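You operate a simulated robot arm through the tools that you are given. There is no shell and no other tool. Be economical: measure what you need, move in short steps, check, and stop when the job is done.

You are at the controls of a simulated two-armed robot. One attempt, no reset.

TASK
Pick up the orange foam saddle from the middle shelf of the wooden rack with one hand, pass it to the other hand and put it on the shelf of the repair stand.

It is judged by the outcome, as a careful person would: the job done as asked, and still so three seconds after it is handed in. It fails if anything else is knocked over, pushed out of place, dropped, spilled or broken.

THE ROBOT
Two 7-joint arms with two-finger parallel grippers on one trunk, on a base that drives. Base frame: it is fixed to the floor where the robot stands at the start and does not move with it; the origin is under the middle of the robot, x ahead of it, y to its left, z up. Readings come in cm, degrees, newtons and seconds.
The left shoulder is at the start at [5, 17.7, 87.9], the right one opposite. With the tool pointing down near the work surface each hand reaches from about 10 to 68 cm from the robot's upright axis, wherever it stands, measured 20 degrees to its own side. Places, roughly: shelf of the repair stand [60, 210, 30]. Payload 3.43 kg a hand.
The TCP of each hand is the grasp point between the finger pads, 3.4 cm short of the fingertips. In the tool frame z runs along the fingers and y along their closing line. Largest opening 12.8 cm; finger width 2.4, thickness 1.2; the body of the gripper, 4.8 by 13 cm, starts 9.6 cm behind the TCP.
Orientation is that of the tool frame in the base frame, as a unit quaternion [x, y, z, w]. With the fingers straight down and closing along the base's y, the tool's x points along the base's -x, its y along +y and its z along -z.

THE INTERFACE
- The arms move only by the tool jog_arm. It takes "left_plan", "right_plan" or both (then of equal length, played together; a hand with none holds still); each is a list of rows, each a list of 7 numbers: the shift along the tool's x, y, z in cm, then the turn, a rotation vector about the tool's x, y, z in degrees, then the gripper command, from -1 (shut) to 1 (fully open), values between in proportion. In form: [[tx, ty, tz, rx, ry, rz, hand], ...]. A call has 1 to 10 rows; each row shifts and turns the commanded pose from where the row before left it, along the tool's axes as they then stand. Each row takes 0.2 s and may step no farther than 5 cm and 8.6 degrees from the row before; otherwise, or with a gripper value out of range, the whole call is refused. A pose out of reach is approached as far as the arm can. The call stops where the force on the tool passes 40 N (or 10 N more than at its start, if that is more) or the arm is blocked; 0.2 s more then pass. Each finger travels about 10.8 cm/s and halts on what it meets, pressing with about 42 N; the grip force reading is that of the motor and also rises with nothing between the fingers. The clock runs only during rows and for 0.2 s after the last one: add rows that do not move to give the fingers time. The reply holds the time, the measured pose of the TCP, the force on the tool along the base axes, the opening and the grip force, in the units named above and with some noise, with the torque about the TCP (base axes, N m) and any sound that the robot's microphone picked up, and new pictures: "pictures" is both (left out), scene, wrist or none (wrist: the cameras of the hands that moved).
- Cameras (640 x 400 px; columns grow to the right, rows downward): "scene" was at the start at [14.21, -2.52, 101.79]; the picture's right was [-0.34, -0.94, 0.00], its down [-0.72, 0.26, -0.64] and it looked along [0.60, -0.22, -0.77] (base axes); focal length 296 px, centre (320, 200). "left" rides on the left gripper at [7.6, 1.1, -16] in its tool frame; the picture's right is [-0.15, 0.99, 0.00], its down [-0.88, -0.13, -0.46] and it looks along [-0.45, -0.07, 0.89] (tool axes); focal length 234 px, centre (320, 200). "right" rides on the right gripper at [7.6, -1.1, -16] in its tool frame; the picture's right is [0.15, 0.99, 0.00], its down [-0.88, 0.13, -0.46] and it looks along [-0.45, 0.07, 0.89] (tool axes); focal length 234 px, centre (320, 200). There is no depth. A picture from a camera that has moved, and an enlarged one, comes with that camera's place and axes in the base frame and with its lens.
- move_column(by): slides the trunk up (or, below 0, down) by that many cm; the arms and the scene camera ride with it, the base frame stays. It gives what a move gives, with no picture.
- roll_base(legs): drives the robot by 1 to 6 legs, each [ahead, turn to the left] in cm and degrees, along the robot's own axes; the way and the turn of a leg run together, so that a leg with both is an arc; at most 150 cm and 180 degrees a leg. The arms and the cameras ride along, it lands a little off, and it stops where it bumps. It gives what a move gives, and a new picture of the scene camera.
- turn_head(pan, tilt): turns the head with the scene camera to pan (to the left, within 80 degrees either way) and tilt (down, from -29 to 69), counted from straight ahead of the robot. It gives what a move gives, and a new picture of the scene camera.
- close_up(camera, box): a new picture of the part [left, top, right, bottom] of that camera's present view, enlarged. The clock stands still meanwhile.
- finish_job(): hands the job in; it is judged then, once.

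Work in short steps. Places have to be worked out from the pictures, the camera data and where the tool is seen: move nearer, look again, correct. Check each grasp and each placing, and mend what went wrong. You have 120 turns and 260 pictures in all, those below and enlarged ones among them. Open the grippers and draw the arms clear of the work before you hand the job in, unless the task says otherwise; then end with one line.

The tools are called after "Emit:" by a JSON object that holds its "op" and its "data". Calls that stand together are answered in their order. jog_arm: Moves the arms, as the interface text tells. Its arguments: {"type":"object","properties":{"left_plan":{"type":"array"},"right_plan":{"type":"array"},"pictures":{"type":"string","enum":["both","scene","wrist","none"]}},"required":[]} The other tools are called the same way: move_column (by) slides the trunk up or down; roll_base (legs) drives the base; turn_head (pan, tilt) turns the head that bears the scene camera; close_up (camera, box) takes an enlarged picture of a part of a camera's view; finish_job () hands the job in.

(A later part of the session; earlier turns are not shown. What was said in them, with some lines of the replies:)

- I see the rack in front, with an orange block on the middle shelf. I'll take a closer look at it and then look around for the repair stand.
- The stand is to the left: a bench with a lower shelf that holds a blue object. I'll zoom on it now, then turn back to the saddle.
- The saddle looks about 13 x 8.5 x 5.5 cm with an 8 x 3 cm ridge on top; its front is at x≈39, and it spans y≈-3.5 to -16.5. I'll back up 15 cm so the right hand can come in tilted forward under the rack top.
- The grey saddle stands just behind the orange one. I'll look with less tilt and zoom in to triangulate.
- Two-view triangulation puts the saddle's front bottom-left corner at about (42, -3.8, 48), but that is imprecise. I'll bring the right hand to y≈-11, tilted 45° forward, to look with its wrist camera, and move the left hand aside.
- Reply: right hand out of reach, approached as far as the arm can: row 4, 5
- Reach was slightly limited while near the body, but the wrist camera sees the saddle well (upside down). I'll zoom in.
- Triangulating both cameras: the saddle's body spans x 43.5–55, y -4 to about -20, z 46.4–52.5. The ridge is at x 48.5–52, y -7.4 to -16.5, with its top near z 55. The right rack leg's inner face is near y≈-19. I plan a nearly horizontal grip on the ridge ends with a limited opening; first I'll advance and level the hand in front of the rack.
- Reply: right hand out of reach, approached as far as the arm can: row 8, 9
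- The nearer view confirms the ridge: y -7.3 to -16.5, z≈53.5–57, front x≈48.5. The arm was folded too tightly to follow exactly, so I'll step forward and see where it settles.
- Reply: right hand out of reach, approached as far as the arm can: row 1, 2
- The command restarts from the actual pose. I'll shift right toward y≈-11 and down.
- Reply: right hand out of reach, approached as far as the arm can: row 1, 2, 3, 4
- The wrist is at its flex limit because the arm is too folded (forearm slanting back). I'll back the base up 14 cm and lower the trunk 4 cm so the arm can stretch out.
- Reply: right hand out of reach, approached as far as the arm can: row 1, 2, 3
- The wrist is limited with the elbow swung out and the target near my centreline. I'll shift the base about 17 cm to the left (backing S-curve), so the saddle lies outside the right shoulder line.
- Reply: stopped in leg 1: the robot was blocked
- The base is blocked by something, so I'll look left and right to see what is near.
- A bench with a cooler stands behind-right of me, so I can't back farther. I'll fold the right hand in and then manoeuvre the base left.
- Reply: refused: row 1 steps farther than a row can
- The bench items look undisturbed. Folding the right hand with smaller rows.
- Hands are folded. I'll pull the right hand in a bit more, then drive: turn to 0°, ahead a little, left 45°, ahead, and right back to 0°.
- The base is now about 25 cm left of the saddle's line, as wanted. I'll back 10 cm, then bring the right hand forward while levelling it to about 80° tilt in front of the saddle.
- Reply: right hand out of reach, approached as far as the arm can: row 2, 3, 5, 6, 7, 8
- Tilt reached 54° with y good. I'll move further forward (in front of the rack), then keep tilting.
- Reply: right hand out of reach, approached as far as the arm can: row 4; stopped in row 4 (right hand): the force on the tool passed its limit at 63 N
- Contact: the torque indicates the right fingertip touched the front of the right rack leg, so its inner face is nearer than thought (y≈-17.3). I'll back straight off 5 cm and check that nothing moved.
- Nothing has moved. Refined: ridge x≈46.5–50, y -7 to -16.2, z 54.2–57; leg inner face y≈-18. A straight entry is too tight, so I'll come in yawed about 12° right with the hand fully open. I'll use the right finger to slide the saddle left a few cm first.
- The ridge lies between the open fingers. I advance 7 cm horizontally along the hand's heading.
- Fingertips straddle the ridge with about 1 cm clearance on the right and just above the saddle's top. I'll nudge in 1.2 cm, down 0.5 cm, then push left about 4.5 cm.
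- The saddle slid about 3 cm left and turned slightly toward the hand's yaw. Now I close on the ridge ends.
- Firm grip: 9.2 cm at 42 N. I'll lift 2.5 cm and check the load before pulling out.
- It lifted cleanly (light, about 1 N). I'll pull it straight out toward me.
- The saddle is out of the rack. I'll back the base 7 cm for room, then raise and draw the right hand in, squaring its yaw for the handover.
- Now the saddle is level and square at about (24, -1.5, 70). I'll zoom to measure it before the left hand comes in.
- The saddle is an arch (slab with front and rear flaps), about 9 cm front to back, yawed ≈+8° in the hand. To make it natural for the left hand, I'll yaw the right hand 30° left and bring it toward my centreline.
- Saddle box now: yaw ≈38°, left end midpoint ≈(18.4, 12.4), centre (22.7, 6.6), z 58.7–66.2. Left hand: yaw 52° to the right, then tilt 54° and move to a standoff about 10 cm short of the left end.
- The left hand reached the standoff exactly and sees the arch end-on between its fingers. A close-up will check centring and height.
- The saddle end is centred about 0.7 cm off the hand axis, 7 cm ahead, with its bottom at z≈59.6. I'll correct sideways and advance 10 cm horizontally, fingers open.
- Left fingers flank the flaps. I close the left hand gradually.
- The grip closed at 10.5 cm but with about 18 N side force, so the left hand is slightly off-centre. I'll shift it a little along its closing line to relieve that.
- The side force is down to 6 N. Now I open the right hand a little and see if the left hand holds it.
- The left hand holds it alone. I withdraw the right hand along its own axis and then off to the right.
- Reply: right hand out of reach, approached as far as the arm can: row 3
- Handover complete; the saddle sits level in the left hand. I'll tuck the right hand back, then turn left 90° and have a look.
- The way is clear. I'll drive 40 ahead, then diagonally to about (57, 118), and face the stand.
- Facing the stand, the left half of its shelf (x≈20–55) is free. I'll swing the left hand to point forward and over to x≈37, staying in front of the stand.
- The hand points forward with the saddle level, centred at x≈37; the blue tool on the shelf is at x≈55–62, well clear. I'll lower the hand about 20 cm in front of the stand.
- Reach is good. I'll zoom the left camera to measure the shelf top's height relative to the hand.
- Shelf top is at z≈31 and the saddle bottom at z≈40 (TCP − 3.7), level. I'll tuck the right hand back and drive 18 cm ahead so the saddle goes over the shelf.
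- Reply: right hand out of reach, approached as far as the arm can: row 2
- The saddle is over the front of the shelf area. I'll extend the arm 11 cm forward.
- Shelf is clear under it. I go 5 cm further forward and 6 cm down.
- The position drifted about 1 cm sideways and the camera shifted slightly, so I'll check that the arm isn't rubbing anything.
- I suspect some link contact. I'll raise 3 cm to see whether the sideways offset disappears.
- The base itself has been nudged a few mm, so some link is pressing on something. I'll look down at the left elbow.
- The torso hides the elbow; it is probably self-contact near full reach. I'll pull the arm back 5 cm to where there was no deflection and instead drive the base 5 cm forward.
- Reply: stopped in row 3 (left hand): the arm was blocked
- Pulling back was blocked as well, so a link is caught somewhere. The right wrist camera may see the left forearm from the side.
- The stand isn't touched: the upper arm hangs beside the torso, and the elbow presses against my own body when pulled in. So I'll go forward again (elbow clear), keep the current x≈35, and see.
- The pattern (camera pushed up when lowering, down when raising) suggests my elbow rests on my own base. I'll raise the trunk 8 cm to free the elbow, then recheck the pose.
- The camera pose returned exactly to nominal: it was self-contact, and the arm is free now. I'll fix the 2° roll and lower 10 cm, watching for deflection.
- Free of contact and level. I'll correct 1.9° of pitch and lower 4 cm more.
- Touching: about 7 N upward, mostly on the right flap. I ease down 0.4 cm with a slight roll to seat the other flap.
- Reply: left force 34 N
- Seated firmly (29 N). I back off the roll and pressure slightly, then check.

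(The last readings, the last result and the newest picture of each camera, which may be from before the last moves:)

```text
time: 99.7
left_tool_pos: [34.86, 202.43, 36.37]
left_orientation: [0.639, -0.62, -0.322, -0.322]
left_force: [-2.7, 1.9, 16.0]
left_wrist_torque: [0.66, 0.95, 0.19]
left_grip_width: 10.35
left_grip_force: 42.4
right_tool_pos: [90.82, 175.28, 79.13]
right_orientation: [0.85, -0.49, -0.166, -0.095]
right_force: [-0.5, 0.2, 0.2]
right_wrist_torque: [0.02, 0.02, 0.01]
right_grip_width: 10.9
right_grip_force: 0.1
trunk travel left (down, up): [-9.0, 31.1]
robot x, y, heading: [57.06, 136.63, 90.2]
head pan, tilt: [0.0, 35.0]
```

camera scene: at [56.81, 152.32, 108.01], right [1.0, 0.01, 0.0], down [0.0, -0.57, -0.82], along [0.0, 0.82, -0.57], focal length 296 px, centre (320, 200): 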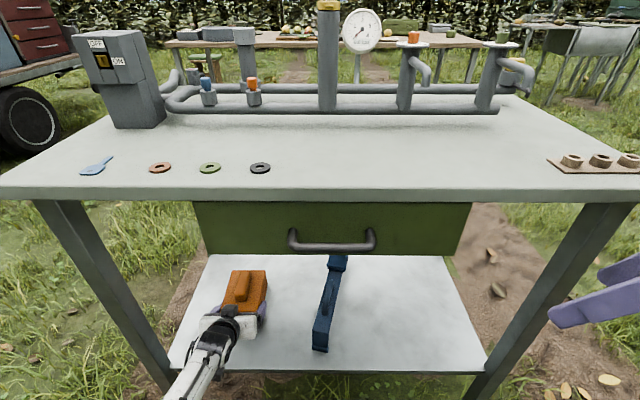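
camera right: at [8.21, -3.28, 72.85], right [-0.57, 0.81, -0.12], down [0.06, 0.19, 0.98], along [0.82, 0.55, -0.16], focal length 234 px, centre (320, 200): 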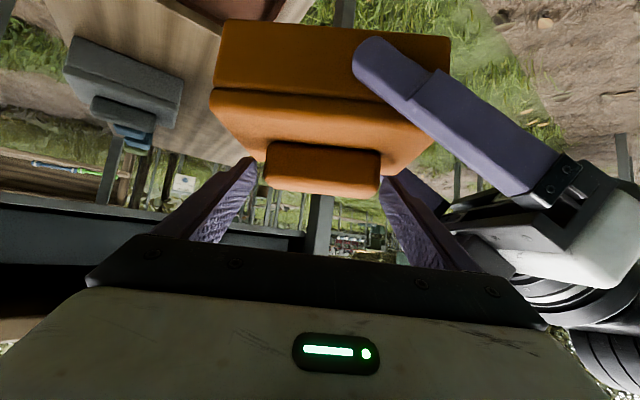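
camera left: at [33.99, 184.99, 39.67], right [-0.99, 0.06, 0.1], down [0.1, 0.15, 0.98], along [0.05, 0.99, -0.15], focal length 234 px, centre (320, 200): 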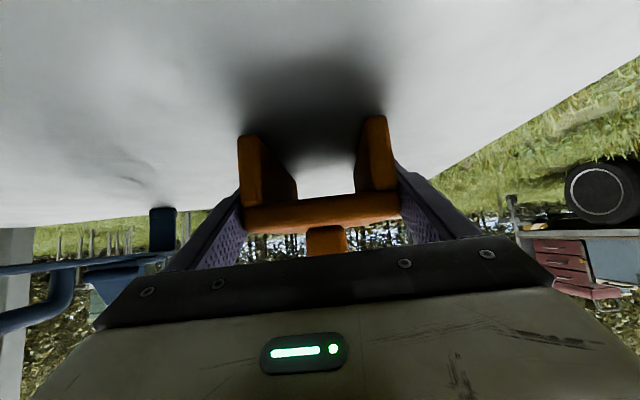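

The pressure is down to 16 N and it is sitting on the shelf. I open the left hand gradually.

Emit:
{"op": "jog_arm", "data": {"left_plan": [[-0.06, 0, -0.05, -0.2, 0, 0.3, -0.3], [0, 0, 0, 0, 0, 0, 0.65], [0, 0, 0, 0, 0, 0, 0.8], [0, 0, 0, 0, 0, 0, 1], [0, 0, 0, 0, 0, 0, 1]]}}

Emit:
{"op": "close_up", "data": {"camera": "left", "box": [200, 50, 460, 250]}}

```text
time: 100.8
left_tool_pos: [34.92, 202.18, 36.06]
left_orientation: [0.639, -0.623, -0.321, -0.317]
left_force: [-0.4, 0.6, 0.0]
left_wrist_torque: [-0.01, 0.02, 0.01]
left_grip_width: 12.77
left_grip_force: 0.0
right_tool_pos: [90.78, 175.39, 79.06]
right_orientation: [0.851, -0.489, -0.166, -0.095]
right_force: [0.2, 0.7, 0.8]
right_wrist_torque: [0.01, 0.0, -0.04]
right_grip_width: 10.84
right_grip_force: 0.0
trunk travel left (down, up): [-9.0, 31.1]
robot x, y, heading: [56.75, 136.32, 90.2]
head pan, tilt: [0.0, 35.0]
camera scene: at [56.8, 152.38, 107.99], right [1.0, 0.0, 0.0], down [0.0, -0.57, -0.82], along [0.0, 0.82, -0.57], focal length 296 px, centre (320, 200)
camera left: at [34.13, 184.85, 39.52], right [-0.99, 0.06, 0.11], down [0.12, 0.16, 0.98], along [0.05, 0.99, -0.16], focal length 234 px, centre (320, 200)
```

scene: 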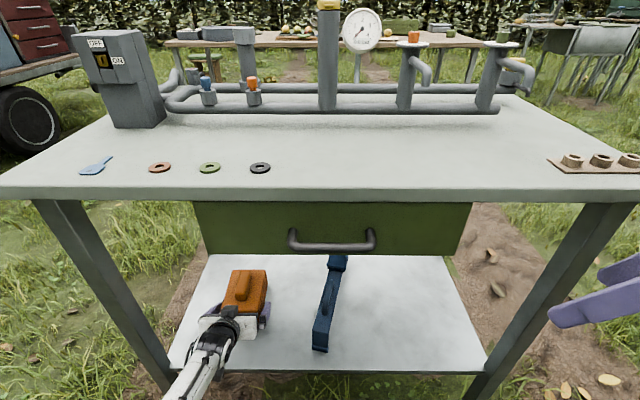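
left: 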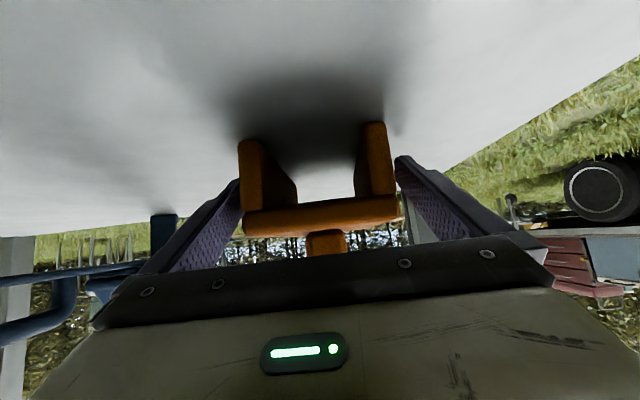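

```text
2.00 times, centred on (330, 150) of left
camera zoom: at [34.13, 184.85, 39.52], right [-0.99, 0.06, 0.11], down [0.12, 0.16, 0.98], along [0.05, 0.99, -0.16], focal length 468 px, centre (300, 300)
```

zoom: 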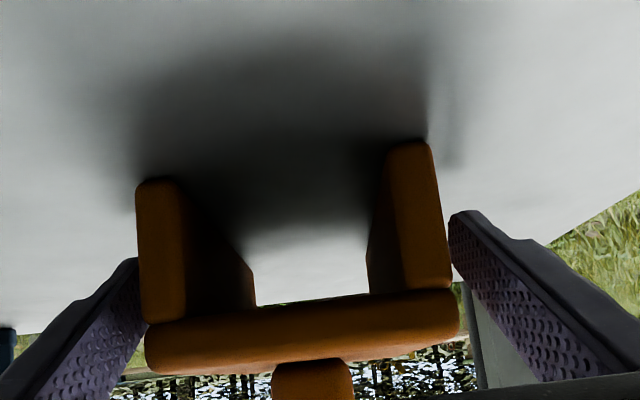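

The saddle stands on the shelf with both fingers clear. I withdraw by driving straight back so the hand leaves horizontally.

Emit:
{"op": "roll_base", "data": {"legs": [[-12, 0]]}}

Emit:
{"op": "roll_base", "data": {"legs": [[-20, 0]]}}

Emit:
{"op": "close_up", "data": {"camera": "scene", "box": [150, 140, 470, 340]}}

```text
time: 102.1
left_tool_pos: [34.94, 190.11, 36.04]
left_orientation: [0.639, -0.622, -0.323, -0.317]
left_force: [0.4, -0.4, 0.1]
left_wrist_torque: [0.02, -0.01, -0.03]
left_grip_width: 12.82
left_grip_force: 0.1
right_tool_pos: [90.78, 163.32, 78.94]
right_orientation: [0.851, -0.489, -0.167, -0.094]
right_force: [-0.9, -0.3, -0.2]
right_wrist_torque: [-0.02, 0.01, 0.03]
right_grip_width: 10.88
right_grip_force: 0.1
trunk travel left (down, up): [-9.0, 31.1]
robot x, y, heading: [56.96, 124.21, 90.2]
head pan, tilt: [0.0, 35.0]
camera scene: at [56.85, 140.32, 107.99], right [1.0, 0.01, 0.0], down [0.0, -0.57, -0.82], along [-0.01, 0.82, -0.57], focal length 296 px, centre (320, 200)
```

scene: 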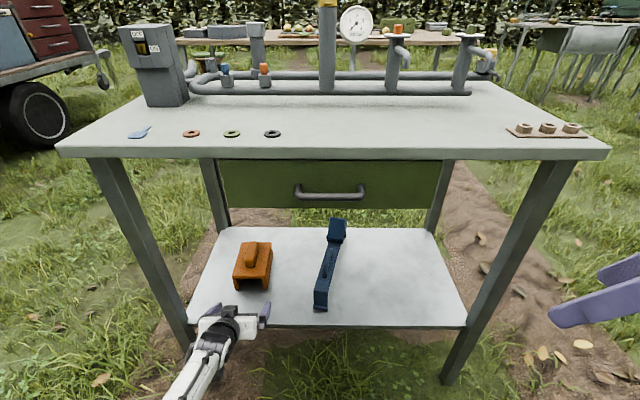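

```text
time: 103.7
left_tool_pos: [35.03, 170.13, 36.11]
left_orientation: [0.639, -0.623, -0.321, -0.317]
left_force: [-0.4, 0.4, 0.9]
left_wrist_torque: [0.0, 0.05, -0.02]
left_grip_width: 12.79
left_grip_force: 0.0
right_tool_pos: [90.95, 143.25, 78.99]
right_orientation: [0.85, -0.49, -0.166, -0.095]
right_force: [0.3, -0.6, 0.4]
right_wrist_torque: [0.0, -0.02, 0.01]
right_grip_width: 10.88
right_grip_force: 0.1
trunk travel left (down, up): [-9.0, 31.1]
robot x, y, heading: [56.99, 104.44, 90.2]
head pan, tilt: [0.0, 35.0]
camera scene: at [56.99, 120.29, 107.99], right [1.0, 0.01, 0.0], down [0.0, -0.57, -0.82], along [0.0, 0.82, -0.57], focal length 296 px, centre (320, 200)
```

scene: 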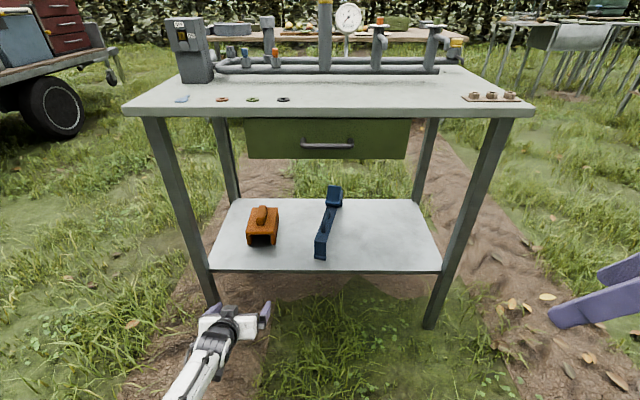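

```text
2.00 times, centred on (310, 240) of scene
camera zoom: at [56.99, 120.29, 107.99], right [1.0, 0.01, 0.0], down [0.0, -0.57, -0.82], along [0.0, 0.82, -0.57], focal length 592 px, centre (340, 120)
```

zoom: 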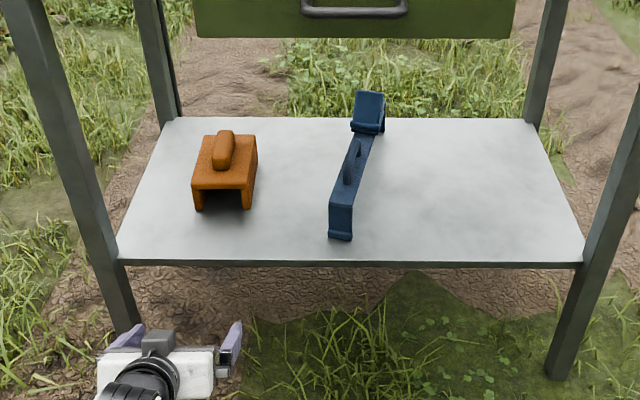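

The saddle stands upright on the shelf, the blue tool is untouched, and both hands are open and clear of the stand. I'm handing it in.

Emit:
{"op": "finish_job", "data": {}}

```text
The job is handed in.
```

The orange foam saddle was taken off the rack with the right hand and passed to the left. It now stands upright on the left side of the repair stand's shelf; during the job a finger bumped a rack leg and the base once backed into something behind me, but I saw nothing move.
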